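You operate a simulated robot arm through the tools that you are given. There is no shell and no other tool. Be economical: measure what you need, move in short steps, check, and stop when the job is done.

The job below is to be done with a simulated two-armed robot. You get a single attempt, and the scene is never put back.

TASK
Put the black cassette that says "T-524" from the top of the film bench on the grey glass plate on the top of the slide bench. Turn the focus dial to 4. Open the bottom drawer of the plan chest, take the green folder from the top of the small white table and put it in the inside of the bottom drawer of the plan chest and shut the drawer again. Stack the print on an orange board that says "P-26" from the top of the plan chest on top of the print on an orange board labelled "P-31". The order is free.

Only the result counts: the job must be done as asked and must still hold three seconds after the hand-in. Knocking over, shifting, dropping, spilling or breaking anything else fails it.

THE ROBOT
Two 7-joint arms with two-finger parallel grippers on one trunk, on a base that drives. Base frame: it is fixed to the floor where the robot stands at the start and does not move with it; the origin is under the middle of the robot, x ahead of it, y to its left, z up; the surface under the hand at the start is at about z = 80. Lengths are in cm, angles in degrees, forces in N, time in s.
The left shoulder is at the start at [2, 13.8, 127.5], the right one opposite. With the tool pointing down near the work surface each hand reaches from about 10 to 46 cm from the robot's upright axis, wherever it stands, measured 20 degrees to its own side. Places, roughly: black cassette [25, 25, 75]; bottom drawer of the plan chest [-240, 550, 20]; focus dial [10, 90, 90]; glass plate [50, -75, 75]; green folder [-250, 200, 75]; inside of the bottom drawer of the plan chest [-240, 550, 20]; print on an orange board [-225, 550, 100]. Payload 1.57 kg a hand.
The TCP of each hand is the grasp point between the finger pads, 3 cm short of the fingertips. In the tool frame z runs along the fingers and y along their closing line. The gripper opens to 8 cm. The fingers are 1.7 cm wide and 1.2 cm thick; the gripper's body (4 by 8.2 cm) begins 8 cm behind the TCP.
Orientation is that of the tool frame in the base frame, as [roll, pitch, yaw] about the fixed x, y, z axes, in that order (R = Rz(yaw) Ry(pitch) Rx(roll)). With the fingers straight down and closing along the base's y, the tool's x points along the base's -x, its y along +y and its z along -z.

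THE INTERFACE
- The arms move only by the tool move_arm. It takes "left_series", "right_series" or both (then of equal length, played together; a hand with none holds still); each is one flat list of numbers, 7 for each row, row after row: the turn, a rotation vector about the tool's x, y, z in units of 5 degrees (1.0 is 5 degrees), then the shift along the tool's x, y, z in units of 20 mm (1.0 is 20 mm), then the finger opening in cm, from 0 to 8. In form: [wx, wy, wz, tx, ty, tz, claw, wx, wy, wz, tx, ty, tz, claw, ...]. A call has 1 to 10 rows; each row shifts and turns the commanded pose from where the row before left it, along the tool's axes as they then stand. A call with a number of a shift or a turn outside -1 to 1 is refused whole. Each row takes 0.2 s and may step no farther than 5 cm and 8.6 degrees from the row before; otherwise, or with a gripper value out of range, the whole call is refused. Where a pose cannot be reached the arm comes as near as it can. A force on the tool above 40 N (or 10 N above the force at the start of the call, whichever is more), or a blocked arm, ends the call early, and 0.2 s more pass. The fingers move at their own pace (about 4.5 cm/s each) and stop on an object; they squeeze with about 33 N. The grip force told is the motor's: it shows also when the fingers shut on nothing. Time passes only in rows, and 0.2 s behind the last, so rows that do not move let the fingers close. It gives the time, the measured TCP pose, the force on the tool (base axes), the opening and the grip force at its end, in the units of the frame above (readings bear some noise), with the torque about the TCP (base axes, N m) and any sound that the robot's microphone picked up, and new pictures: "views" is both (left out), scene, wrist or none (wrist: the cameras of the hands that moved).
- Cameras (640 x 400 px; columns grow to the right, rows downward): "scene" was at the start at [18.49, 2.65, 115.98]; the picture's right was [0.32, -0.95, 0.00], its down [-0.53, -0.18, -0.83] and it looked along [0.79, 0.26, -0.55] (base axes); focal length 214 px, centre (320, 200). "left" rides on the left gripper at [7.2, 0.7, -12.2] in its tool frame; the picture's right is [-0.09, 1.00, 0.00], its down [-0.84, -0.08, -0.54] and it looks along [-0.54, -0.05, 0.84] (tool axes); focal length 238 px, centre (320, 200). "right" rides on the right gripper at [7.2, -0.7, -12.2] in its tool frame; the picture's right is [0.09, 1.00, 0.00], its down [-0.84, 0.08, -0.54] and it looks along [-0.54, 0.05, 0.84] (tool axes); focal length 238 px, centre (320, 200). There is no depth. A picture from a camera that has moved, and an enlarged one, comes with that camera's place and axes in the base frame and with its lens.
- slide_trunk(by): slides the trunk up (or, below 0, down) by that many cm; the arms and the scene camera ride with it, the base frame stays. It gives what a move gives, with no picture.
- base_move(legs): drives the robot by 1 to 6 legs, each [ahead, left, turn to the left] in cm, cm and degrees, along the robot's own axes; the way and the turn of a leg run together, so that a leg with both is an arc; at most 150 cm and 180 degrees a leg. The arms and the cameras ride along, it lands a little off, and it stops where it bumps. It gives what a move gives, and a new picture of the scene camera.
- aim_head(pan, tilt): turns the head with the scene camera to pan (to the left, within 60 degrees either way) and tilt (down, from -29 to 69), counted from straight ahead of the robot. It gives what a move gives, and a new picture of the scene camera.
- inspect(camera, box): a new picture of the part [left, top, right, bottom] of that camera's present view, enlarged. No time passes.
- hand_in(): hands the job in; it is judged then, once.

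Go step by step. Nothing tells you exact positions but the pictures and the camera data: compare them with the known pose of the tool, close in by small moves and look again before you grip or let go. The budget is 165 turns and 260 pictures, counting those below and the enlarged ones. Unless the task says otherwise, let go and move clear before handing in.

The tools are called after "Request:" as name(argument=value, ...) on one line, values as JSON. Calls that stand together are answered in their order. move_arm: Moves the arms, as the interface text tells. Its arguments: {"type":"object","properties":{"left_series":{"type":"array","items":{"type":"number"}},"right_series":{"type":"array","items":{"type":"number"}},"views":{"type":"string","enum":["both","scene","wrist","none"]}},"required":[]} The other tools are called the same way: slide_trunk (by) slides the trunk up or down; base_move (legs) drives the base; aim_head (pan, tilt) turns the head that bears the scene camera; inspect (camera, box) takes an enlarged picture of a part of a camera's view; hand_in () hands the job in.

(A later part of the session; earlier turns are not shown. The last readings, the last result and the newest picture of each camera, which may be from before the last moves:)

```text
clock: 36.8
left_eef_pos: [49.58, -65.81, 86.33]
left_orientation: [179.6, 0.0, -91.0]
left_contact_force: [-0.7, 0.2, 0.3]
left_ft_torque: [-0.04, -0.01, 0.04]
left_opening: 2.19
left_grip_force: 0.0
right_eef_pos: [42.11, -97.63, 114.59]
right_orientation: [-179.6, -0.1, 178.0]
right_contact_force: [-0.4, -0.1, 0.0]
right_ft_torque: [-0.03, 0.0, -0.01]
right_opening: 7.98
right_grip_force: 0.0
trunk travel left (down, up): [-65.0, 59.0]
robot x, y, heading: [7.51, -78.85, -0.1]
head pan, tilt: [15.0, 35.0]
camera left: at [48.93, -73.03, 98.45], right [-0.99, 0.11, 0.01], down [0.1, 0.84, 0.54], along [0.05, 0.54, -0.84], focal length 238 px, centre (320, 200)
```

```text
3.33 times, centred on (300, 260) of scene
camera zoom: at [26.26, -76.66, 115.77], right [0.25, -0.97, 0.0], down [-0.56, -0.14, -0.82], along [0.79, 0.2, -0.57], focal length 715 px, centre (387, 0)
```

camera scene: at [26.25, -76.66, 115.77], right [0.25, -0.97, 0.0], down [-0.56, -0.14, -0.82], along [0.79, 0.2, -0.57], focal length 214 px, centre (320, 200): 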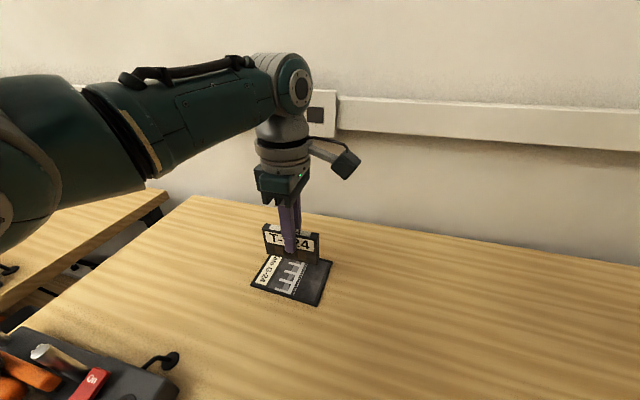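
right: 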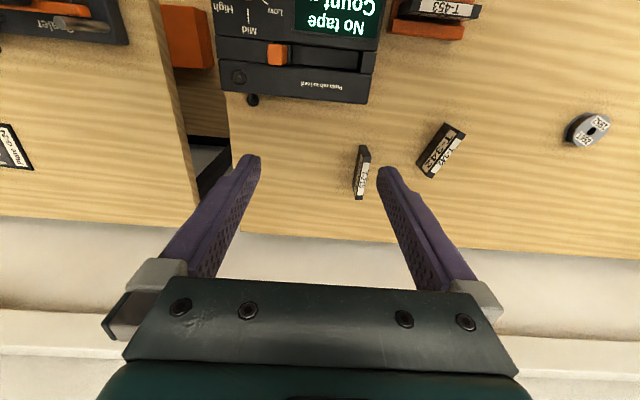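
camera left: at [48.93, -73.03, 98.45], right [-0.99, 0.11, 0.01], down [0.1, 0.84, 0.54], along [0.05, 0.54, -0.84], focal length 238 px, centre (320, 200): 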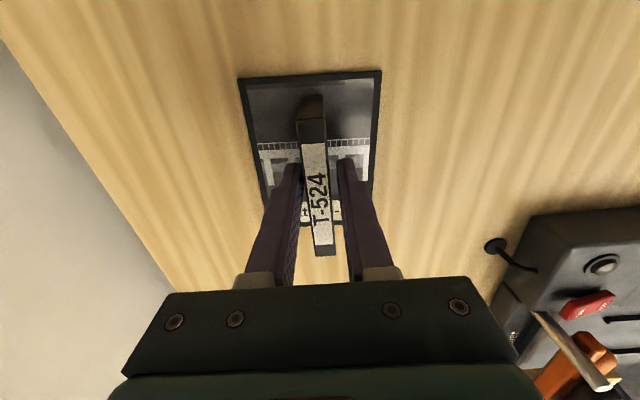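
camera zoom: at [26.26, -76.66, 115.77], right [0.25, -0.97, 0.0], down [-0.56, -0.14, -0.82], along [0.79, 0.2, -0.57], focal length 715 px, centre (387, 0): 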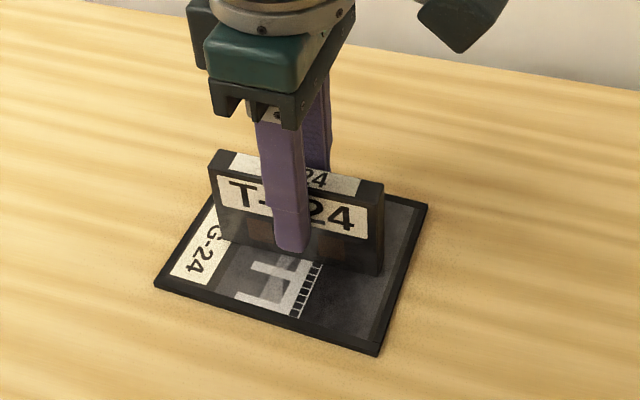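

It stands well centred. I open a bit more and rise straight up.

Request:
move_arm(left_series=[0, 0, 0, 0, 0, 0, 3.5, 0, 0, 0, 0, 0, 0, 4.5, 0, 0, 0, 0, 0, -0.3, 4.5, 0, 0, 0, 0, 0, -0.6, 4.5, 0, 0, 0, 0, 0, -0.9, 4.5, 0, 0, 0, 0, 0, -0.9, 4.5, 0, 0, 0, 0, 0, -0.9, 4.5, 0, 0, 0, 0, 0, -0.9, 4.5, 0, 0, 0, 0, 0, -0.9, 4.5, 0, 0, 0, 0, 0, -0.9, 4.5], views="scene")

Request:
move_arm(left_series=[0, 0, 0, 0, 0, -0.9, 4.5, 0, 0, 0, 0, 0, -0.9, 4.5, 0, 0, 0, 0, 0.5, -0.5, 4.5, 0, 0, 0, 0, 0.9, 0, 4.5, 0, 0, 0, 0, 0.9, 0, 4.5, 0, 0, 0, 0, 0.9, 0, 4.5, 0, 0, 0, 0, 0.9, 0, 4.5, 0, 0, 0, 0, 0.9, 0, 4.5], views="none")

```text
clock: 39.0
left_eef_pos: [49.86, -65.91, 98.96]
left_orientation: [179.5, 0.0, -90.9]
left_contact_force: [0.2, -0.8, 0.0]
left_ft_torque: [-0.01, -0.01, 0.03]
left_opening: 4.52
left_grip_force: 0.0
right_eef_pos: [42.12, -97.62, 114.51]
right_orientation: [-179.5, -0.1, 178.0]
right_contact_force: [0.1, -0.8, -0.2]
right_ft_torque: [0.0, -0.02, 0.01]
right_opening: 8.0
right_grip_force: 0.1
trunk travel left (down, up): [-65.0, 59.0]
robot x, y, heading: [7.8, -78.53, -0.5]
head pan, tilt: [15.0, 35.0]
camera scene: at [26.26, -76.66, 115.77], right [0.25, -0.97, 0.0], down [-0.56, -0.14, -0.82], along [0.79, 0.2, -0.57], focal length 214 px, centre (320, 200)
```

scene: 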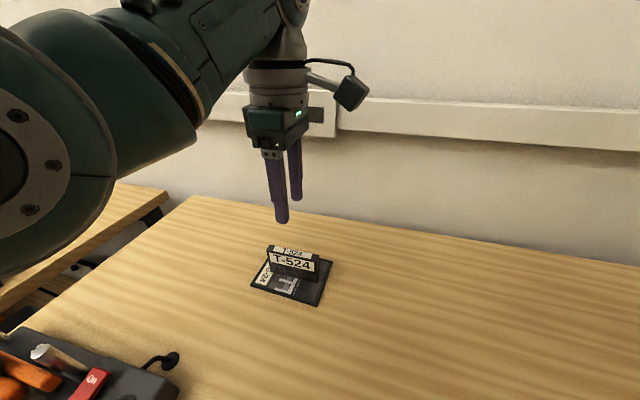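

```text
clock: 40.8
left_eef_pos: [46.95, -62.78, 98.28]
left_orientation: [179.9, 2.2, -89.1]
left_contact_force: [0.8, 0.3, 0.0]
left_ft_torque: [0.01, -0.01, -0.03]
left_opening: 4.52
left_grip_force: 0.1
left hand out of reach, approached as far as the arm can: row 3, 4, 5, 6, 7, 8
right_eef_pos: [42.27, -97.61, 114.54]
right_orientation: [-179.5, -0.1, 178.0]
right_contact_force: [0.3, 0.2, 0.0]
right_ft_torque: [0.01, -0.03, -0.01]
right_opening: 8.03
right_grip_force: 0.0
trunk travel left (down, up): [-65.0, 59.0]
robot x, y, heading: [7.58, -78.62, -0.6]
head pan, tilt: [15.0, 35.0]
```

T-524 stands on the plate. I back off and drive to the left end of the film bench for the focus dial.

Request:
base_move(legs=[[-45, 0, 0], [0, 140, 0]])

Request:
aim_head(pan=20, tilt=35)

```text
clock: 50.1
left_eef_pos: [2.18, 78.36, 98.24]
left_orientation: [179.7, 1.8, -88.7]
left_contact_force: [-0.8, 0.2, 0.4]
left_ft_torque: [0.0, -0.02, 0.02]
left_opening: 4.5
left_grip_force: 0.1
right_eef_pos: [-2.05, 43.87, 114.54]
right_orientation: [-179.6, 0.0, 178.8]
right_contact_force: [-0.4, -0.5, 0.4]
right_ft_torque: [-0.01, 0.0, -0.02]
right_opening: 8.0
right_grip_force: 0.1
trunk travel left (down, up): [-65.0, 59.0]
robot x, y, heading: [-36.31, 62.31, 0.4]
head pan, tilt: [15.0, 35.0]
camera scene: at [-19.18, 64.18, 113.66], right [0.25, -0.97, 0.0], down [-0.74, -0.19, -0.65], along [0.63, 0.16, -0.76], focal length 214 px, centre (320, 200)
```

scene: 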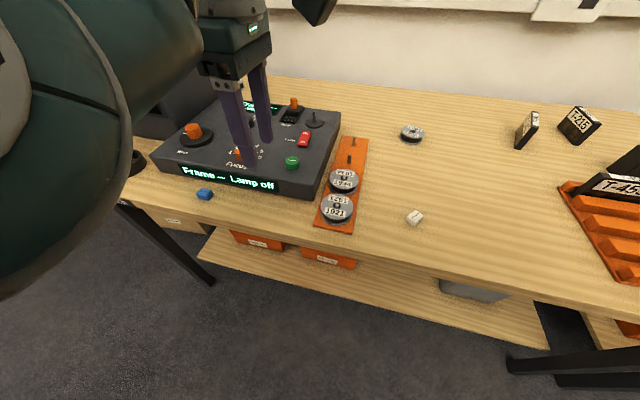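

```text
clock: 50.8
left_eef_pos: [2.26, 78.59, 98.07]
left_orientation: [179.6, 2.0, -88.4]
left_contact_force: [0.0, 0.7, 0.4]
left_ft_torque: [0.01, -0.01, 0.0]
left_opening: 4.46
left_grip_force: 0.1
right_eef_pos: [-2.04, 43.75, 114.55]
right_orientation: [-179.6, -0.3, 178.8]
right_contact_force: [0.4, 0.5, 0.1]
right_ft_torque: [0.0, -0.01, 0.04]
right_opening: 8.0
right_grip_force: 0.0
trunk travel left (down, up): [-65.0, 59.0]
robot x, y, heading: [-36.87, 62.36, 0.3]
head pan, tilt: [20.0, 35.0]
camera scene: at [-18.39, 64.83, 115.43], right [0.3, -0.95, 0.0], down [-0.58, -0.18, -0.8], along [0.76, 0.24, -0.61], focal length 214 px, centre (320, 200)
```

scene: 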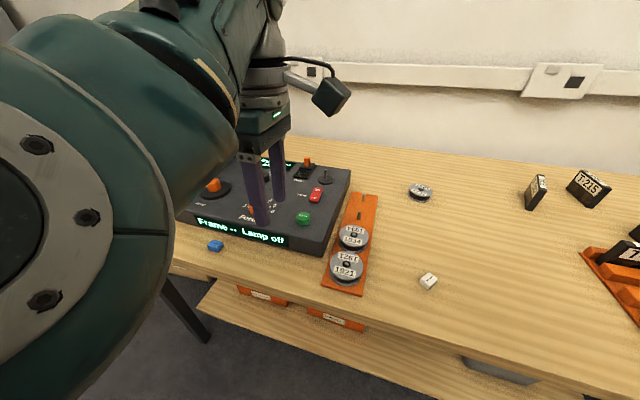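

The focus dial sits behind the left hand. I pull the left hand back and left to see it.

Request:
move_arm(left_series=[0, 0, 0, -0.3, 0.9, -0.3, 4.5, 0, 0, 0, -0.3, 0.9, -0.3, 4.5, 0, 0, 0, -0.3, 0.9, -0.3, 4.5, 0, 0, 0, -0.3, 0.9, -0.3, 4.5, 0, 0, 0, -0.3, 0.9, -0.3, 4.5, 0, 0, 0, -0.3, 0.9, -0.3, 4.5, 0, 0, 0, -0.3, 0.9, 0, 4.5], views="both")

```text
clock: 52.4
left_eef_pos: [-4.63, 86.74, 95.57]
left_orientation: [-179.3, 4.2, -86.8]
left_contact_force: [-0.1, -0.3, -0.2]
left_ft_torque: [0.01, -0.02, -0.02]
left_opening: 4.52
left_grip_force: 0.0
left hand out of reach, approached as far as the arm can: row 1, 2, 3, 4, 5, 6, 7
right_eef_pos: [-1.88, 43.79, 114.58]
right_orientation: [-179.6, -0.2, 178.8]
right_contact_force: [0.2, -0.4, 0.0]
right_ft_torque: [-0.03, 0.02, 0.01]
right_opening: 8.0
right_grip_force: 0.0
trunk travel left (down, up): [-65.0, 59.0]
robot x, y, heading: [-36.83, 62.47, 0.3]
head pan, tilt: [20.0, 35.0]
camera scene: at [-18.42, 65.31, 115.77], right [0.35, -0.94, 0.0], down [-0.54, -0.2, -0.82], along [0.77, 0.28, -0.57], focal length 214 px, centre (320, 200)
camera left: at [-4.92, 78.59, 107.09], right [-1.0, 0.04, -0.01], down [0.03, 0.8, 0.6], along [0.03, 0.6, -0.8], focal length 238 px, centre (320, 200)
```

scene: 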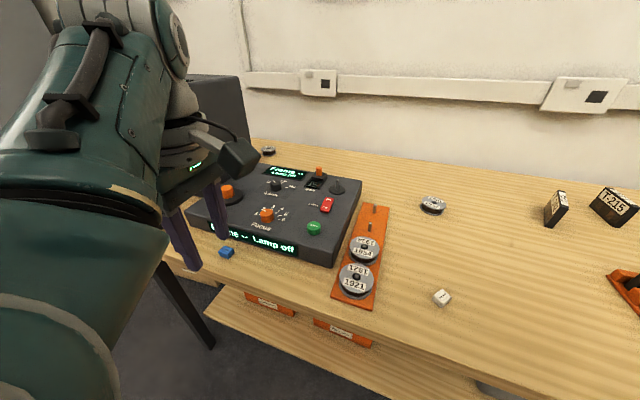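
left: 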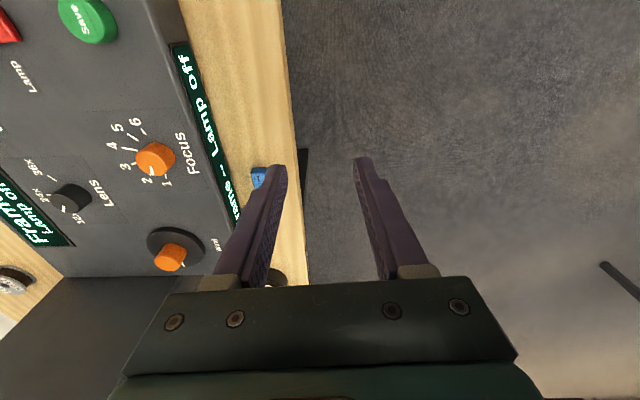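

Request:
inspect(camera="left", box=[80, 80, 240, 200])

Request:
inspect(camera="scene", box=[190, 150, 380, 270])

```text
3.33 times, centred on (160, 140) of left
camera zoom: at [-4.92, 78.59, 107.09], right [-1.0, 0.04, -0.01], down [0.03, 0.8, 0.6], along [0.03, 0.6, -0.8], focal length 794 px, centre (853, 400)
```

zoom: 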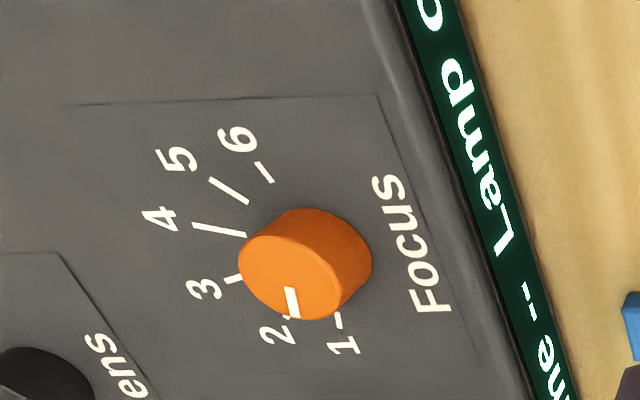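

```text
3.33 times, centred on (285, 210) of scene
camera zoom: at [-18.42, 65.31, 115.77], right [0.35, -0.94, 0.0], down [-0.54, -0.2, -0.82], along [0.77, 0.28, -0.57], focal length 715 px, centre (437, 167)
```

zoom: 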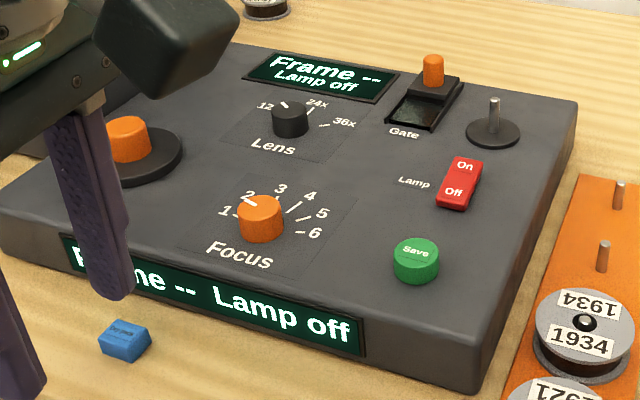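

The dial points at 2, with its cap at about [12.6, 89.1, 86]; going to 4 is clockwise. The left arm seems stuck in an awkward posture, so I raise and unwind it toward the natural yaw to recover.

Request:
move_arm(left_series=[0, 0, 1, 0, 0, -0.5, 4.5, 0, 0, 1, 0, 0, -0.5, 4.5, 0, 0, 1, 0, 0, 0, 4.5, 0, 0, 1, 0, 0, 0, 4.5, 0, 0, 1, 0, 0, 0, 4.5, 0, 0, 1, 0, 0, 0, 4.5, 0, 0, 1, 0, 0, 0, 4.5, 0, 0, 1, 0, 0, 0, 4.5], views="scene")

```text
clock: 54.2
left_eef_pos: [-3.91, 86.64, 95.89]
left_orientation: [177.4, 3.2, -127.5]
left_contact_force: [0.1, -0.8, 0.6]
left_ft_torque: [0.03, -0.03, 0.0]
left_opening: 4.5
left_grip_force: 0.0
left hand out of reach, approached as far as the arm can: row 1, 2
right_eef_pos: [-2.12, 43.81, 114.59]
right_orientation: [-179.6, -0.2, 178.9]
right_contact_force: [0.2, -0.7, 0.2]
right_ft_torque: [-0.01, 0.01, 0.01]
right_opening: 7.99
right_grip_force: 0.0
trunk travel left (down, up): [-65.0, 59.0]
robot x, y, heading: [-36.58, 62.04, 0.3]
head pan, tilt: [20.0, 35.0]
camera scene: at [-18.41, 65.31, 115.77], right [0.35, -0.94, 0.0], down [-0.54, -0.2, -0.82], along [0.77, 0.28, -0.57], focal length 214 px, centre (320, 200)
```

scene: 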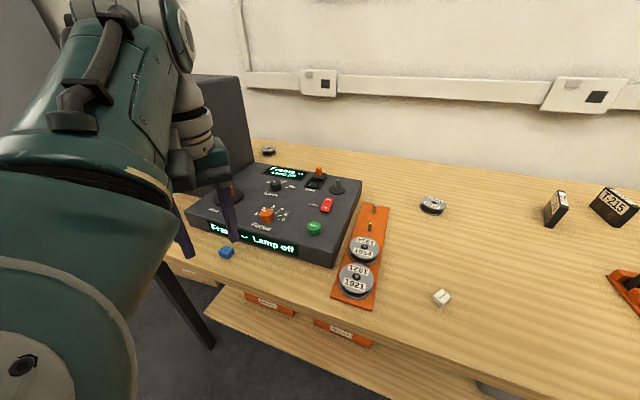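

Request:
move_arm(left_series=[0, 0, 0, 0, 0, -0.8, 4.5, 0, 0, 0, 0, 0, -0.8, 4.5, 0, 0, 0, 0, 0, -0.8, 4.5, 0, 0, 0, 0, 0, -0.8, 4.5, 0, 0, 0, 0, 0, -0.8, 4.5, 0, 0, 0, 0, 0, -0.8, 4.5], views="none")

Request:
base_move(legs=[[18, 13, 0]])

```text
clock: 55.6
left_eef_pos: [0.04, 87.1, 100.96]
left_orientation: [178.5, 1.2, -128.5]
left_contact_force: [-1.0, -0.1, 0.9]
left_ft_torque: [-0.01, -0.01, -0.01]
left_opening: 4.5
left_grip_force: 0.0
left hand out of reach, approached as far as the arm can: row 1, 2, 3, 4, 5, 6
right_eef_pos: [-2.04, 43.8, 114.42]
right_orientation: [-179.6, -0.1, 178.7]
right_contact_force: [0.2, -0.7, 0.2]
right_ft_torque: [-0.03, 0.01, -0.01]
right_opening: 8.0
right_grip_force: 0.2
trunk travel left (down, up): [-65.0, 59.0]
robot x, y, heading: [-36.63, 62.45, 0.4]
head pan, tilt: [20.0, 35.0]
```

```text
clock: 57.3
left_eef_pos: [17.85, 100.31, 101.09]
left_orientation: [178.5, 1.3, -128.4]
left_contact_force: [-0.4, -0.4, -0.2]
left_ft_torque: [-0.03, 0.0, 0.0]
left_opening: 4.48
left_grip_force: 0.0
right_eef_pos: [15.83, 57.05, 114.61]
right_orientation: [-179.5, -0.2, 178.9]
right_contact_force: [0.2, -0.5, 0.4]
right_ft_torque: [0.02, -0.02, -0.01]
right_opening: 7.99
right_grip_force: 0.0
trunk travel left (down, up): [-65.0, 59.0]
robot x, y, heading: [-18.67, 75.87, 0.4]
head pan, tilt: [20.0, 35.0]
camera scene: at [-0.47, 78.39, 116.08], right [0.32, -0.95, 0.0], down [-0.52, -0.18, -0.84], along [0.79, 0.27, -0.54], focal length 214 px, centre (320, 200)
```

scene: 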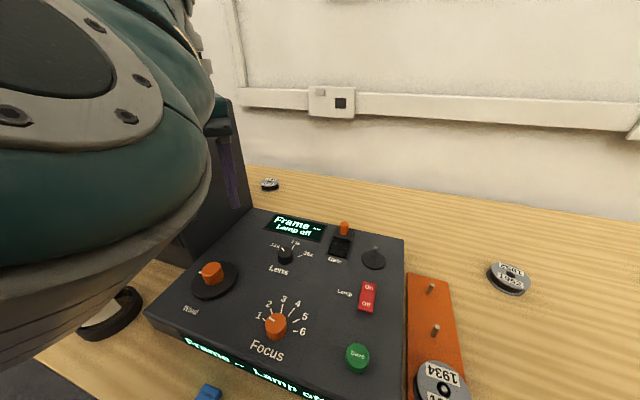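

The left arm is still in an awkward fold and near the tall monitor. I back off and bring the left hand to its starting posture.

Request:
base_move(legs=[[-30, 0, 0]])

Request:
move_arm(left_series=[0, 0, 1, 0, 0, 0, 4.5, 0, 0, 1, 0, 0, 0, 4.5, 0, 0, 1, 0, 0, 0, 4.5, 0, 0, 1, 0, 0, 0, 4.5, 0, 0, 1, 0, 0, 0, 4.5, 0, 0, 1, 0, 0, 0, 4.5, 0, 0, 1, 0, 0, 0, 4.5, 0, 0, 1, 0, 0, 0, 4.5, 0, 0, 1, 0, 0, 0, 4.5, 0, 0, 1, 0, 0, 0, 4.5], views="scene")

```text
clock: 59.3
left_eef_pos: [-11.72, 100.31, 100.96]
left_orientation: [178.3, 1.3, -128.3]
left_contact_force: [-0.2, 0.8, 0.4]
left_ft_torque: [-0.01, -0.02, 0.0]
left_opening: 4.51
left_grip_force: 0.0
right_eef_pos: [-13.69, 56.85, 114.49]
right_orientation: [-179.5, -0.1, 179.0]
right_contact_force: [0.1, 0.4, 0.8]
right_ft_torque: [0.0, -0.01, 0.01]
right_opening: 8.02
right_grip_force: 0.1
trunk travel left (down, up): [-65.0, 59.0]
robot x, y, heading: [-48.47, 75.18, 0.3]
head pan, tilt: [20.0, 35.0]
camera scene: at [-30.01, 78.18, 115.98], right [0.33, -0.95, 0.0], down [-0.52, -0.18, -0.83], along [0.79, 0.27, -0.55], focal length 214 px, centre (320, 200)
```

scene: 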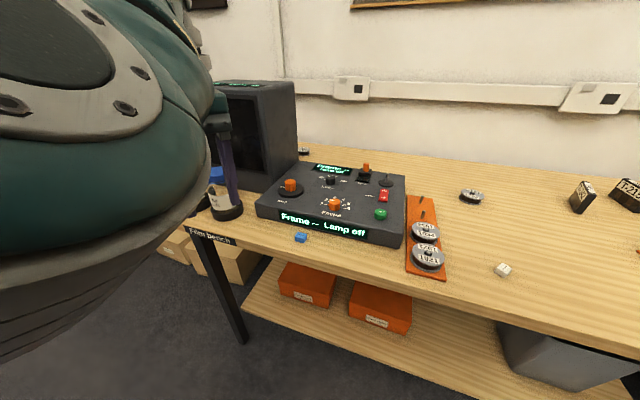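

```text
clock: 61.5
left_eef_pos: [-11.82, 100.34, 101.01]
left_orientation: [178.0, -0.3, -178.3]
left_contact_force: [-0.8, 0.6, -0.2]
left_ft_torque: [0.01, 0.02, 0.0]
left_opening: 4.48
left_grip_force: 0.0
right_eef_pos: [-13.66, 56.95, 114.58]
right_orientation: [-179.6, -0.2, 178.9]
right_contact_force: [-0.2, -0.1, -0.3]
right_ft_torque: [0.0, 0.02, 0.01]
right_opening: 7.98
right_grip_force: 0.1
trunk travel left (down, up): [-65.0, 59.0]
robot x, y, heading: [-48.29, 75.47, 0.8]
head pan, tilt: [20.0, 35.0]
camera scene: at [-30.02, 78.18, 115.94], right [0.33, -0.95, 0.0], down [-0.53, -0.18, -0.83], along [0.78, 0.27, -0.56], focal length 214 px, centre (320, 200)
```

scene: 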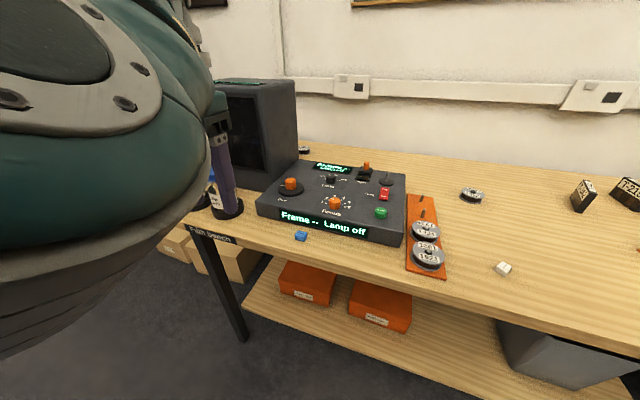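

Request:
move_arm(left_series=[0.4, 0, 0, 0.3, 0.8, 0, 8, 0, 0, 0, 0.3, 0.8, 0, 8, 0, 0, 0, 0.3, 0.8, 0, 8, 0, 0, 0, 0.3, 0.8, 0, 8, 0, 0, 0, 0.3, 0.8, 0, 8, 0, 0, 0, 0.3, 0.5, -0.5, 8, 0, 0, 0, 0, 0, -0.8, 8, 0, 0, 0, 0, 0, -0.8, 8, 0, 0, 0, 0, 0, -0.8, 8], views="scene")

```text
clock: 63.5
left_eef_pos: [-15.58, 109.17, 106.98]
left_orientation: [-180.0, -0.3, -178.1]
left_contact_force: [0.4, 0.4, 0.5]
left_ft_torque: [-0.05, 0.0, 0.03]
left_opening: 8.01
left_grip_force: 0.0
right_eef_pos: [-13.62, 56.91, 114.61]
right_orientation: [-179.6, -0.3, 179.0]
right_contact_force: [0.8, -0.5, 0.1]
right_ft_torque: [0.0, 0.03, -0.03]
right_opening: 7.99
right_grip_force: 0.2
trunk travel left (down, up): [-65.0, 59.0]
robot x, y, heading: [-49.12, 75.51, 0.3]
head pan, tilt: [20.0, 35.0]
camera scene: at [-30.15, 78.37, 115.77], right [0.35, -0.94, 0.0], down [-0.54, -0.2, -0.82], along [0.77, 0.29, -0.57], focal length 214 px, centre (320, 200)
```

scene: 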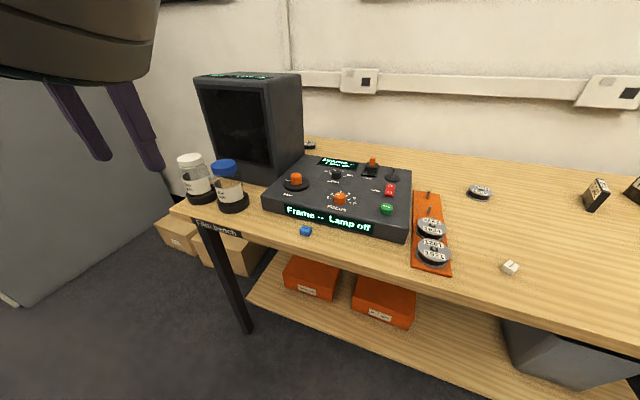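

The left arm is back to normal. I'll use the right hand for the dial, so I tuck the left hand back and up, away from the monitor, then drive so that the dial is in front of the right hand.

Request:
move_arm(left_series=[0, 0, 0, 0.8, 0, -0.4, 8, 0, 0, 0, 0.8, 0, -0.4, 8, 0, 0, 0, 0.8, 0, -0.4, 8, 0, 0, 0, 0.8, 0, -0.4, 8, 0, 0, 0, 0.8, 0, -0.4, 8, 0, 0, 0, 0.8, 0, -0.4, 8, 0, 0, 0, 0.8, 0, -0.4, 8], views="none")

Request:
base_move(legs=[[0, 12.5, 0], [28, 0, 0]])

```text
clock: 65.1
left_eef_pos: [-27.48, 107.93, 110.72]
left_orientation: [-176.4, -3.8, -179.5]
left_contact_force: [-0.4, 0.5, -0.2]
left_ft_torque: [0.02, 0.01, 0.02]
left_opening: 8.01
left_grip_force: 0.1
right_eef_pos: [-13.52, 56.86, 114.45]
right_orientation: [-179.6, -0.3, 179.0]
right_contact_force: [0.1, -0.7, 0.0]
right_ft_torque: [0.01, 0.02, 0.02]
right_opening: 8.0
right_grip_force: 0.0
trunk travel left (down, up): [-65.0, 59.0]
robot x, y, heading: [-48.33, 74.98, 0.4]
head pan, tilt: [20.0, 35.0]
```

```text
clock: 68.0
left_eef_pos: [0.76, 120.67, 110.84]
left_orientation: [-176.3, -3.4, -178.0]
left_contact_force: [-0.5, -0.7, -0.1]
left_ft_torque: [0.0, -0.01, -0.02]
left_opening: 8.0
left_grip_force: 0.0
right_eef_pos: [14.78, 69.64, 114.57]
right_orientation: [-179.6, -0.1, 179.2]
right_contact_force: [-0.4, 0.2, -0.1]
right_ft_torque: [0.05, -0.02, -0.01]
right_opening: 7.97
right_grip_force: 0.0
trunk travel left (down, up): [-65.0, 59.0]
robot x, y, heading: [-20.24, 88.19, 0.6]
head pan, tilt: [20.0, 35.0]
camera scene: at [-1.81, 91.09, 115.77], right [0.35, -0.94, 0.0], down [-0.54, -0.2, -0.82], along [0.77, 0.29, -0.57], focal length 214 px, centre (320, 200)
```

scene: 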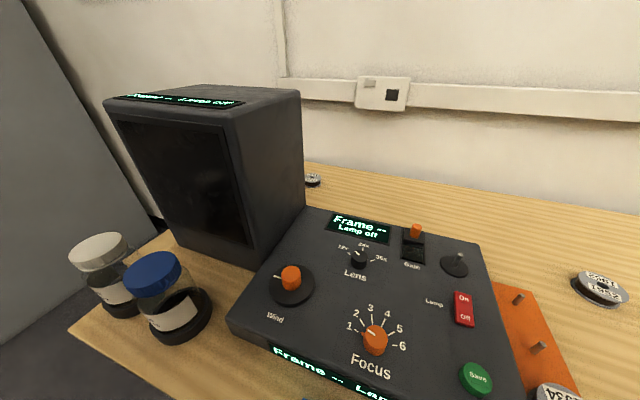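

Request:
move_arm(right_series=[0, 0, 0, 0.1, 1, 0, 8, 0, 0, 0, 0, 1, 0, 8, 0, 0, 0, 0, 1, 0, 8, 0, 0, 0, 0, 1, 0.4, 8, 0, 0, 0, 0, 1, 0.4, 8, 0, 0, 0, 0, 1, 0.4, 8, 0, 0, 0, 0, 1, 0.4, 8, 0, 0, 0, 0, 1, 0.4, 8, 0, 0, 0, 0, 1, 0.4, 8, 0, 0, 0, 0, 0.8, 0.4, 8], views="both")

Request:
inspect(camera="right", box=[220, 60, 420, 185])

```text
clock: 70.2
left_eef_pos: [0.69, 120.76, 110.84]
left_orientation: [-176.1, -3.5, -178.2]
left_contact_force: [0.0, 0.2, -0.8]
left_ft_torque: [0.01, -0.02, 0.02]
left_opening: 7.99
left_grip_force: 0.1
right_eef_pos: [14.75, 89.19, 108.72]
right_orientation: [-179.6, -0.2, 179.2]
right_contact_force: [0.6, -0.3, -0.5]
right_ft_torque: [0.01, 0.0, 0.04]
right_opening: 8.03
right_grip_force: 0.2
trunk travel left (down, up): [-65.0, 59.0]
robot x, y, heading: [-20.01, 87.66, 0.5]
head pan, tilt: [20.0, 35.0]
camera scene: at [-1.81, 91.1, 115.77], right [0.35, -0.94, 0.0], down [-0.54, -0.2, -0.82], along [0.77, 0.29, -0.57], focal length 214 px, centre (320, 200)
camera right: at [7.73, 88.69, 120.94], right [-0.08, 1.0, -0.01], down [0.84, 0.07, 0.54], along [0.54, 0.04, -0.84], focal length 238 px, centre (320, 200)
```

scene: 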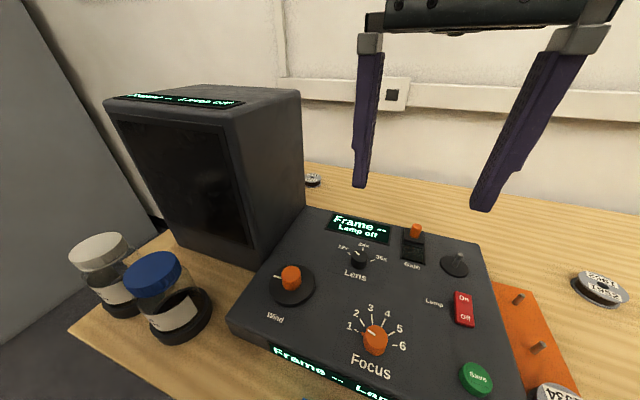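
right: 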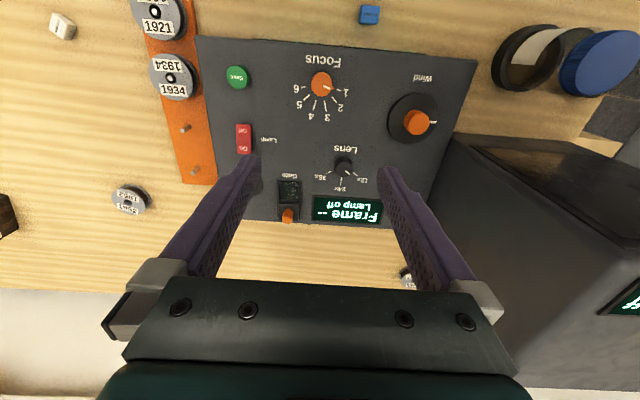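

```text
3.20 times, centred on (320, 122) of right
camera zoom: at [7.73, 88.69, 120.94], right [-0.08, 1.0, -0.01], down [0.84, 0.07, 0.54], along [0.54, 0.04, -0.84], focal length 763 px, centre (320, 448)
```

zoom: 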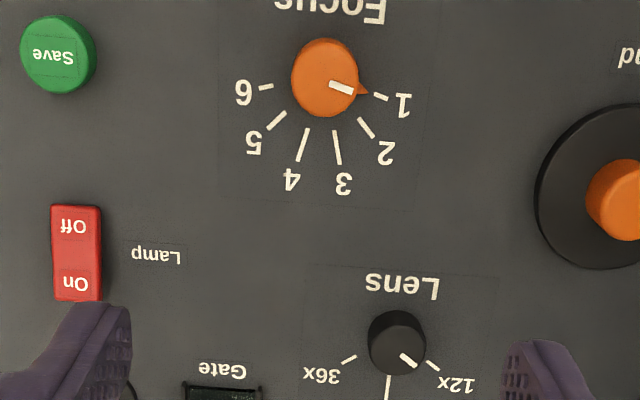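

The dial really points at 1 (its orange pointer), steps are about 30°, so it needs a 90° clockwise turn. I rotate the right hand −45° first and come down over the dial at [12, 89].

Request:
move_arm(right_series=[0, 0, 0, 0.7, 0, 0, 6, 0, 0, 0, 0.67, -0.05, 0, 5, 0, 0, -1, 0, 0, 0.8, 5, 0, 0, -1, 0, 0, 0.8, 5, 0, 0, -1, 0, 0, 0.8, 5, 0, 0, -1, 0, 0, 0.8, 5, 0, 0, -1, 0, 0, 0.8, 5, 0, 0, -1, 0, 0, 0.8, 5, 0, 0, -1, 0, 0, 0.8, 5, 0, 0, -1, 0, 0, 0.7, 5], views="none")

Request:
move_arm(right_series=[0, 0, -1, 0, 0, 0, 5], views="both")

Request:
inspect(camera="scene", box=[300, 250, 460, 400])

```text
clock: 72.4
left_eef_pos: [0.78, 120.75, 110.73]
left_orientation: [-176.1, -3.5, -178.0]
left_contact_force: [-0.6, 0.3, -0.7]
left_ft_torque: [0.0, -0.06, -0.03]
left_opening: 8.02
left_grip_force: 0.0
right_eef_pos: [11.95, 89.16, 96.14]
right_orientation: [-179.8, -0.4, -140.8]
right_contact_force: [-0.2, -0.3, 0.4]
right_ft_torque: [0.04, 0.02, 0.04]
right_opening: 5.02
right_grip_force: 0.0
trunk travel left (down, up): [-65.0, 59.0]
robot x, y, heading: [-20.17, 87.71, 0.6]
head pan, tilt: [20.0, 35.0]
```

```text
clock: 72.8
left_eef_pos: [0.7, 120.62, 110.84]
left_orientation: [-176.0, -3.5, -178.1]
left_contact_force: [0.0, -0.1, -0.7]
left_ft_torque: [-0.02, -0.03, 0.01]
left_opening: 8.0
left_grip_force: 0.2
right_eef_pos: [11.94, 89.07, 96.22]
right_orientation: [-179.8, -0.3, -135.8]
right_contact_force: [0.5, 0.0, 0.3]
right_ft_torque: [0.0, 0.02, 0.0]
right_opening: 5.01
right_grip_force: 0.1
trunk travel left (down, up): [-65.0, 59.0]
robot x, y, heading: [-19.93, 87.97, 0.6]
head pan, tilt: [20.0, 35.0]
camera scene: at [-1.81, 91.09, 115.77], right [0.35, -0.94, 0.0], down [-0.54, -0.2, -0.82], along [0.77, 0.29, -0.57], focal length 214 px, centre (320, 200)
camera right: at [7.46, 83.68, 108.49], right [-0.76, 0.65, 0.0], down [0.55, 0.64, 0.54], along [0.35, 0.41, -0.84], focal length 238 px, centre (320, 200)
```

scene: 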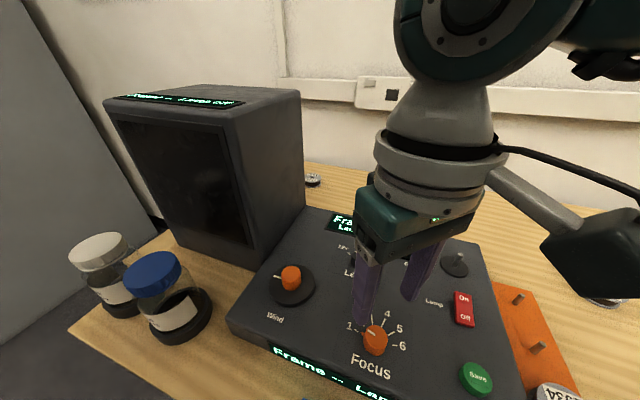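
right: 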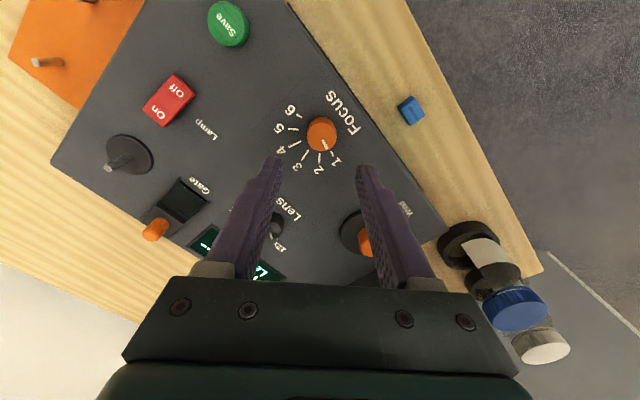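

```text
2.67 times, centred on (380, 325) of scene
camera zoom: at [-1.81, 91.09, 115.77], right [0.35, -0.94, 0.0], down [-0.54, -0.2, -0.82], along [0.77, 0.29, -0.57], focal length 572 px, centre (160, -133)
```

zoom: 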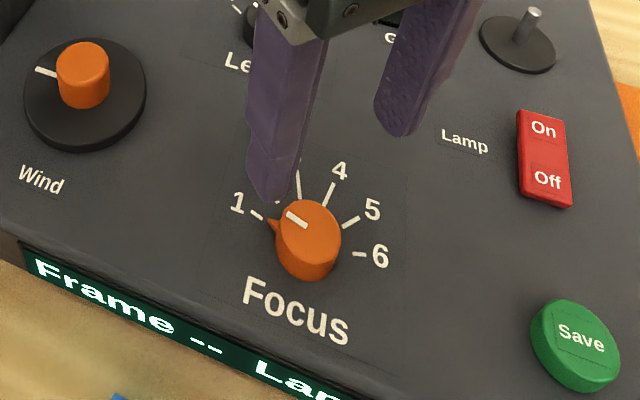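

Request:
move_arm(right_series=[0, 0, 0, 0, 0, 0.8, 5, 0, 0, 0, 0, 0, 0.8, 5, 0, 0, 0, 0, 0, 0.8, 5, 0, 0, 0, 0, 0, 0.8, 5, 0, 0, 0, 0, 0, 0.65, 5], views="wrist")

Request:
inspect(camera="scene", box=[300, 250, 460, 400])

```text
clock: 74.0
left_eef_pos: [0.69, 120.63, 110.7]
left_orientation: [-176.0, -3.5, -178.1]
left_contact_force: [-0.5, 0.3, 0.5]
left_ft_torque: [-0.03, 0.01, 0.03]
left_opening: 7.97
left_grip_force: 0.0
right_eef_pos: [12.07, 89.15, 88.45]
right_orientation: [-179.9, -0.5, -135.8]
right_contact_force: [0.4, 0.0, 0.2]
right_ft_torque: [-0.02, -0.02, 0.02]
right_opening: 5.02
right_grip_force: 0.2
trunk travel left (down, up): [-65.0, 59.0]
robot x, y, heading: [-19.9, 88.18, 0.6]
head pan, tilt: [20.0, 35.0]
camera right: at [7.4, 83.71, 100.73], right [-0.76, 0.65, 0.0], down [0.55, 0.64, 0.54], along [0.35, 0.41, -0.84], focal length 238 px, centre (320, 200)
```

right: 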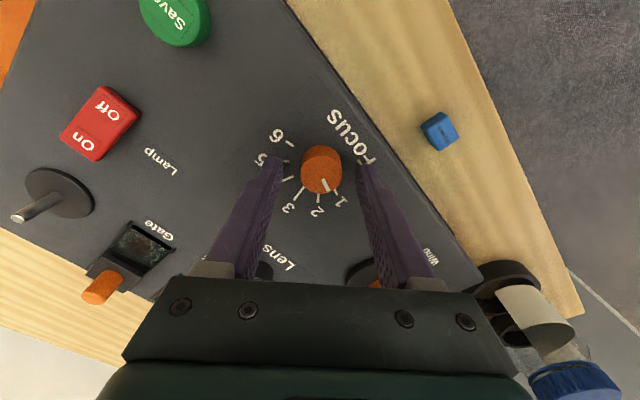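

```text
2.67 times, centred on (380, 325) of scene
camera zoom: at [-1.81, 91.1, 115.77], right [0.35, -0.94, 0.0], down [-0.54, -0.2, -0.82], along [0.77, 0.29, -0.57], focal length 572 px, centre (160, -133)
```

zoom: 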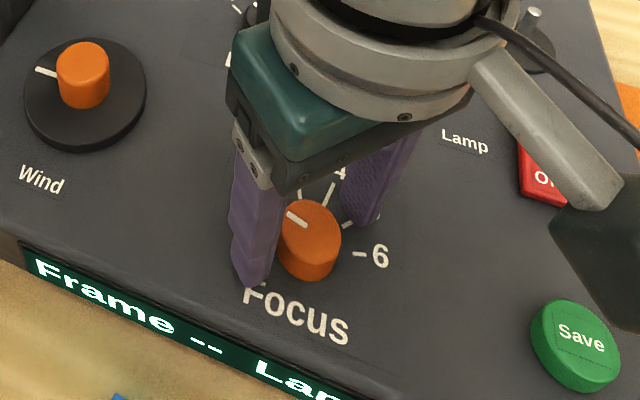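

Request:
move_arm(right_series=[0, 0, 0, 0, 0, 0, 3.5, 0, 0, 0, 0, 0, 0, 2.5, 0, 0, 0, 0, 0, 0, 1.5, 0, 0, 0, 0, 0, 0, 1.5], views="wrist")

```text
clock: 75.0
left_eef_pos: [0.61, 120.7, 110.79]
left_orientation: [-176.2, -3.5, -178.1]
left_contact_force: [-0.1, 1.0, -0.2]
left_ft_torque: [0.05, -0.01, -0.01]
left_opening: 8.0
left_grip_force: 0.1
right_eef_pos: [11.91, 89.03, 88.45]
right_orientation: [-180.0, -0.4, -136.0]
right_contact_force: [-0.6, 2.2, -2.8]
right_ft_torque: [0.1, -0.02, 0.05]
right_opening: 2.73
right_grip_force: 33.9
trunk travel left (down, up): [-65.0, 59.0]
robot x, y, heading: [-19.94, 88.19, 0.1]
head pan, tilt: [20.0, 35.0]
camera right: at [7.37, 83.73, 100.73], right [-0.76, 0.65, 0.0], down [0.55, 0.64, 0.54], along [0.35, 0.41, -0.84], focal length 238 px, centre (320, 200)
```

right: 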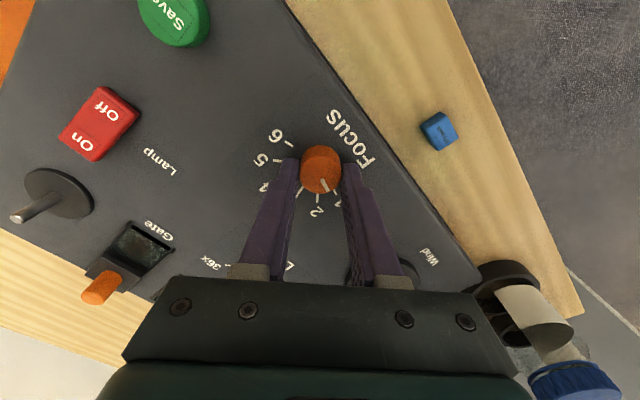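

Gripped the dial. I turn it clockwise in steps.

Request:
move_arm(right_series=[0, 0, 0.8, 0, 0, 0, 1.5, 0, 0, 0.8, 0, 0, 0, 1.5, 0, 0, 0.8, 0, 0, 0, 1.5, 0, 0, 0.8, 0, 0, 0, 1.5, 0, 0, 0.8, 0, 0, 0, 1.5, 0, 0, 0.8, 0, 0, 0, 1.5, 0, 0, 0.8, 0, 0, 0, 1.5, 0, 0, 0.8, 0, 0, 0, 1.5, 0, 0, 0.8, 0, 0, 0, 1.5], views="wrist")

```text
clock: 77.0
left_eef_pos: [0.81, 120.67, 110.8]
left_orientation: [-176.1, -3.4, -178.1]
left_contact_force: [-0.3, 0.1, 0.1]
left_ft_torque: [0.0, -0.03, 0.0]
left_opening: 8.0
left_grip_force: 0.2
right_eef_pos: [11.9, 89.01, 88.43]
right_orientation: [-179.6, -0.3, -172.0]
right_contact_force: [5.2, 2.3, -21.8]
right_ft_torque: [-0.01, 0.4, 0.03]
right_opening: 2.72
right_grip_force: 38.2
trunk travel left (down, up): [-65.0, 59.0]
robot x, y, heading: [-20.07, 87.96, 1.0]
head pan, tilt: [20.0, 35.0]
camera right: at [5.09, 87.45, 100.73], right [-0.23, 0.97, -0.01], down [0.82, 0.2, 0.54], along [0.52, 0.12, -0.84], focal length 238 px, centre (320, 200)
```

right: 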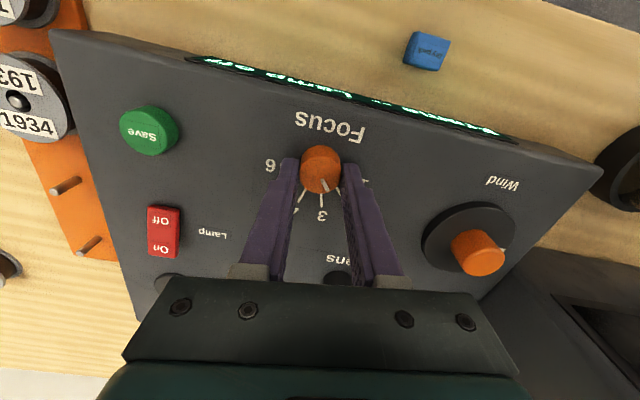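

Request:
move_arm(right_series=[0, 0, 0.8, 0, 0, 0.05, 1.5, 0, 0, 0.8, 0, 0, 0, 1.5, 0, 0, 0.8, 0, 0, 0, 1.5, 0, 0, 0.8, 0, 0, 0, 1.5, 0, 0, 0.8, 0, 0, 0, 1.5], views="none")

```text
clock: 78.2
left_eef_pos: [0.71, 120.58, 110.77]
left_orientation: [-176.1, -3.5, -178.0]
left_contact_force: [-0.3, 0.8, 0.2]
left_ft_torque: [-0.01, 0.0, 0.01]
left_opening: 7.97
left_grip_force: 0.0
right_eef_pos: [11.94, 88.98, 88.37]
right_orientation: [-179.7, -0.2, 168.1]
right_contact_force: [-5.3, -4.2, 21.6]
right_ft_torque: [-0.07, 0.86, 0.0]
right_opening: 2.71
right_grip_force: 38.2
trunk travel left (down, up): [-65.0, 59.0]
robot x, y, heading: [-20.08, 88.13, 0.5]
head pan, tilt: [20.0, 35.0]
```

Request:
move_arm(right_series=[0, 0, 0.8, 0, 0, -0.025, 1.5, 0, 0, 0.8, 0, 0, 0, 1.5, 0, 0, 0.8, 0, 0, 0, 1.5, 0, 0, 0.8, 0, 0, 0, 1.5], views="none")

Request:
move_arm(right_series=[0, 0, 0.8, 0, 0, 0, 1.5, 0, 0, 0.8, 0, 0, 0, 1.5, 0, 0, 0.8, 0, 0, 0, 1.5, 0, 0, 0.2, 0, 0, 0, 1.5], views="wrist")

Request:
inspect(camera="right", box=[240, 100, 400, 220])

```text
clock: 79.2
left_eef_pos: [0.58, 120.49, 110.64]
left_orientation: [-176.0, -3.5, -178.2]
left_contact_force: [0.0, 0.3, 0.3]
left_ft_torque: [0.0, -0.01, -0.04]
left_opening: 7.98
left_grip_force: 0.0
right_eef_pos: [11.94, 88.72, 88.37]
right_orientation: [-179.4, 0.0, 152.0]
right_contact_force: [-9.9, -6.8, 30.1]
right_ft_torque: [0.1, 0.88, 0.05]
right_opening: 2.72
right_grip_force: 37.9
trunk travel left (down, up): [-65.0, 59.0]
robot x, y, heading: [-20.21, 88.06, 1.0]
head pan, tilt: [20.0, 35.0]
```

```text
clock: 80.2
left_eef_pos: [0.66, 120.47, 110.73]
left_orientation: [-176.0, -3.5, -178.0]
left_contact_force: [-0.1, -0.1, 0.1]
left_ft_torque: [0.0, 0.01, -0.01]
left_opening: 7.99
left_grip_force: 0.1
right_eef_pos: [11.86, 88.79, 88.43]
right_orientation: [-179.4, 0.1, 139.2]
right_contact_force: [-13.4, -7.4, 34.0]
right_ft_torque: [-0.09, 0.73, 0.01]
right_opening: 2.75
right_grip_force: 37.9
trunk travel left (down, up): [-65.0, 59.0]
robot x, y, heading: [-19.89, 88.31, 0.5]
head pan, tilt: [20.0, 35.0]
camera right: at [6.23, 93.15, 100.67], right [0.58, 0.81, -0.01], down [0.69, -0.49, 0.54], along [0.44, -0.32, -0.84], focal length 238 px, centre (320, 200)
```

right: 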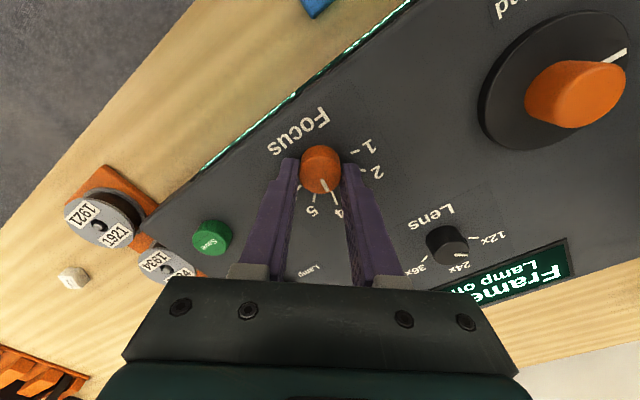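

```text
3.33 times, centred on (320, 160) of right
camera zoom: at [6.23, 93.15, 100.67], right [0.58, 0.81, -0.01], down [0.69, -0.49, 0.54], along [0.44, -0.32, -0.84], focal length 794 px, centre (320, 333)
```

zoom: 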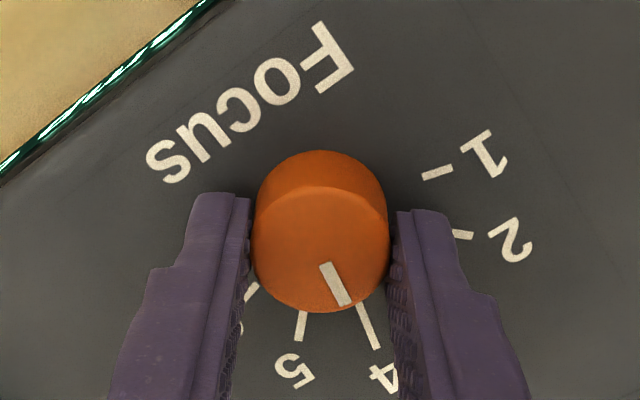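

Nearly on 4; I add the last few degrees and relieve the vertical load.

Request:
move_arm(right_series=[0, 0, 0.8, 0, 0, -0.03, 1.5, 0, 0, 0.2, 0, 0, -0.02, 1.5], views="none")

Request:
inspect(camera="right", box=[240, 100, 400, 220])

```text
clock: 80.8
left_eef_pos: [0.58, 120.53, 110.73]
left_orientation: [-176.0, -3.6, -178.1]
left_contact_force: [0.2, 0.1, 0.3]
left_ft_torque: [0.03, -0.01, -0.05]
left_opening: 8.02
left_grip_force: 0.2
right_eef_pos: [11.97, 88.72, 88.37]
right_orientation: [-179.4, 0.1, 134.0]
right_contact_force: [-8.4, -6.7, 13.9]
right_ft_torque: [0.66, 0.96, 0.05]
right_opening: 2.73
right_grip_force: 37.9
trunk travel left (down, up): [-65.0, 59.0]
robot x, y, heading: [-20.23, 88.16, 0.7]
head pan, tilt: [20.0, 35.0]
```

```text
3.33 times, centred on (320, 160) of right
camera zoom: at [6.6, 93.64, 100.66], right [0.65, 0.76, -0.01], down [0.64, -0.54, 0.54], along [0.41, -0.36, -0.84], focal length 794 px, centre (320, 333)
```

zoom: 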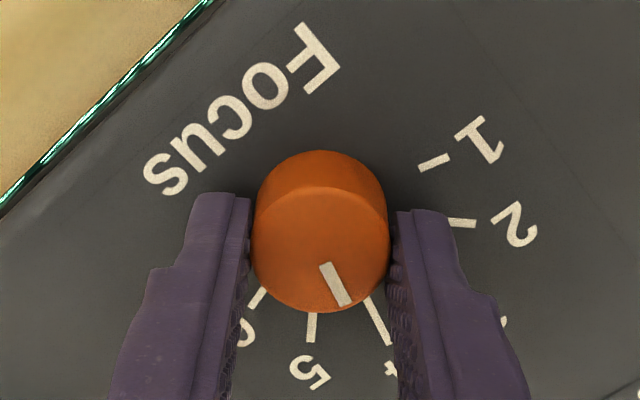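

Turned 90° in all. I release, rise and check.

Request:
move_arm(right_series=[0, 0, 0, 0, 0, 0, 3.5, 0, 0, 0, 0, 0, 0, 5, 0, 0, 0, 0, 0, 0, 5, 0, 0, 0, 0, 0, -0.5, 5, 0, 0, 0, 0, 0, -0.8, 5, 0, 0, 0, 0, 0, -0.8, 5, 0, 0, 0, 0, 0, -0.8, 5, 0, 0, 0, 0, 0, -0.8, 5, 0, 0, 0, 0, 0, -0.8, 5, 0, 0, 0, 0, 0, -0.8, 5], views="wrist")

Request:
inspect(camera="right", box=[240, 60, 400, 180])

Request:
inspect(camera="scene", box=[300, 260, 440, 400])

```text
clock: 83.0
left_eef_pos: [0.69, 120.67, 110.8]
left_orientation: [-176.1, -3.6, -178.1]
left_contact_force: [0.4, -0.4, 0.5]
left_ft_torque: [0.0, -0.01, 0.02]
left_opening: 8.0
left_grip_force: 0.1
right_eef_pos: [12.12, 89.31, 99.07]
right_orientation: [-179.6, 0.1, 134.0]
right_contact_force: [-0.1, 0.0, -0.4]
right_ft_torque: [-0.01, -0.02, -0.01]
right_opening: 5.0
right_grip_force: 0.0
trunk travel left (down, up): [-65.0, 59.0]
robot x, y, heading: [-20.2, 88.1, 0.7]
head pan, tilt: [20.0, 35.0]
camera right: at [6.81, 94.06, 111.32], right [0.65, 0.76, -0.01], down [0.64, -0.54, 0.54], along [0.41, -0.36, -0.84], focal length 238 px, centre (320, 200)
```

right: 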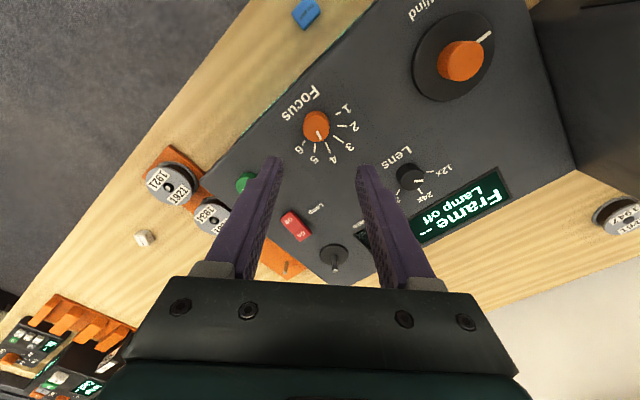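

```text
3.33 times, centred on (320, 120) of right
camera zoom: at [6.81, 94.06, 111.32], right [0.65, 0.76, -0.01], down [0.64, -0.54, 0.54], along [0.41, -0.36, -0.84], focal length 794 px, centre (320, 467)
```

zoom: 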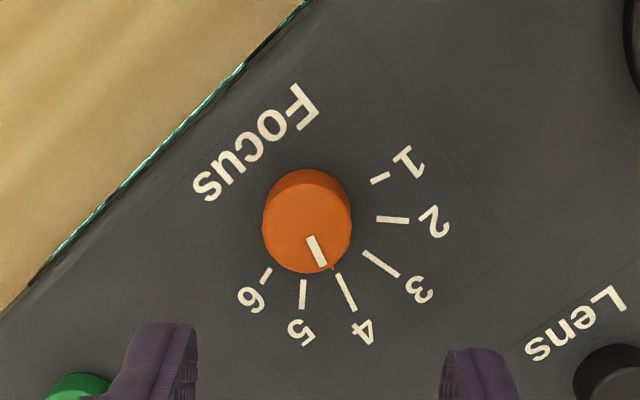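

```text
2.86 times, centred on (370, 330) of scene
camera zoom: at [-1.81, 91.09, 115.77], right [0.35, -0.94, 0.0], down [-0.54, -0.2, -0.82], along [0.77, 0.29, -0.57], focal length 613 px, centre (177, -171)
```

zoom: 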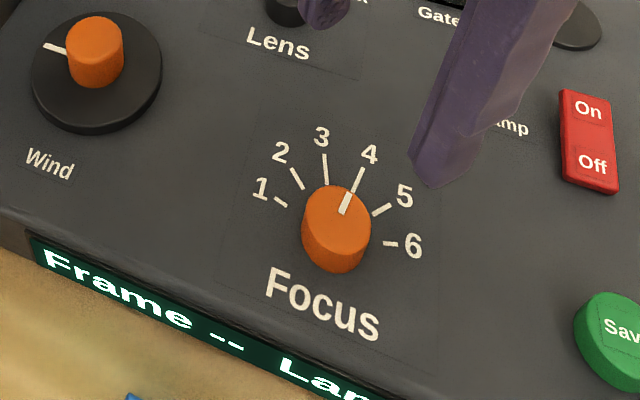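

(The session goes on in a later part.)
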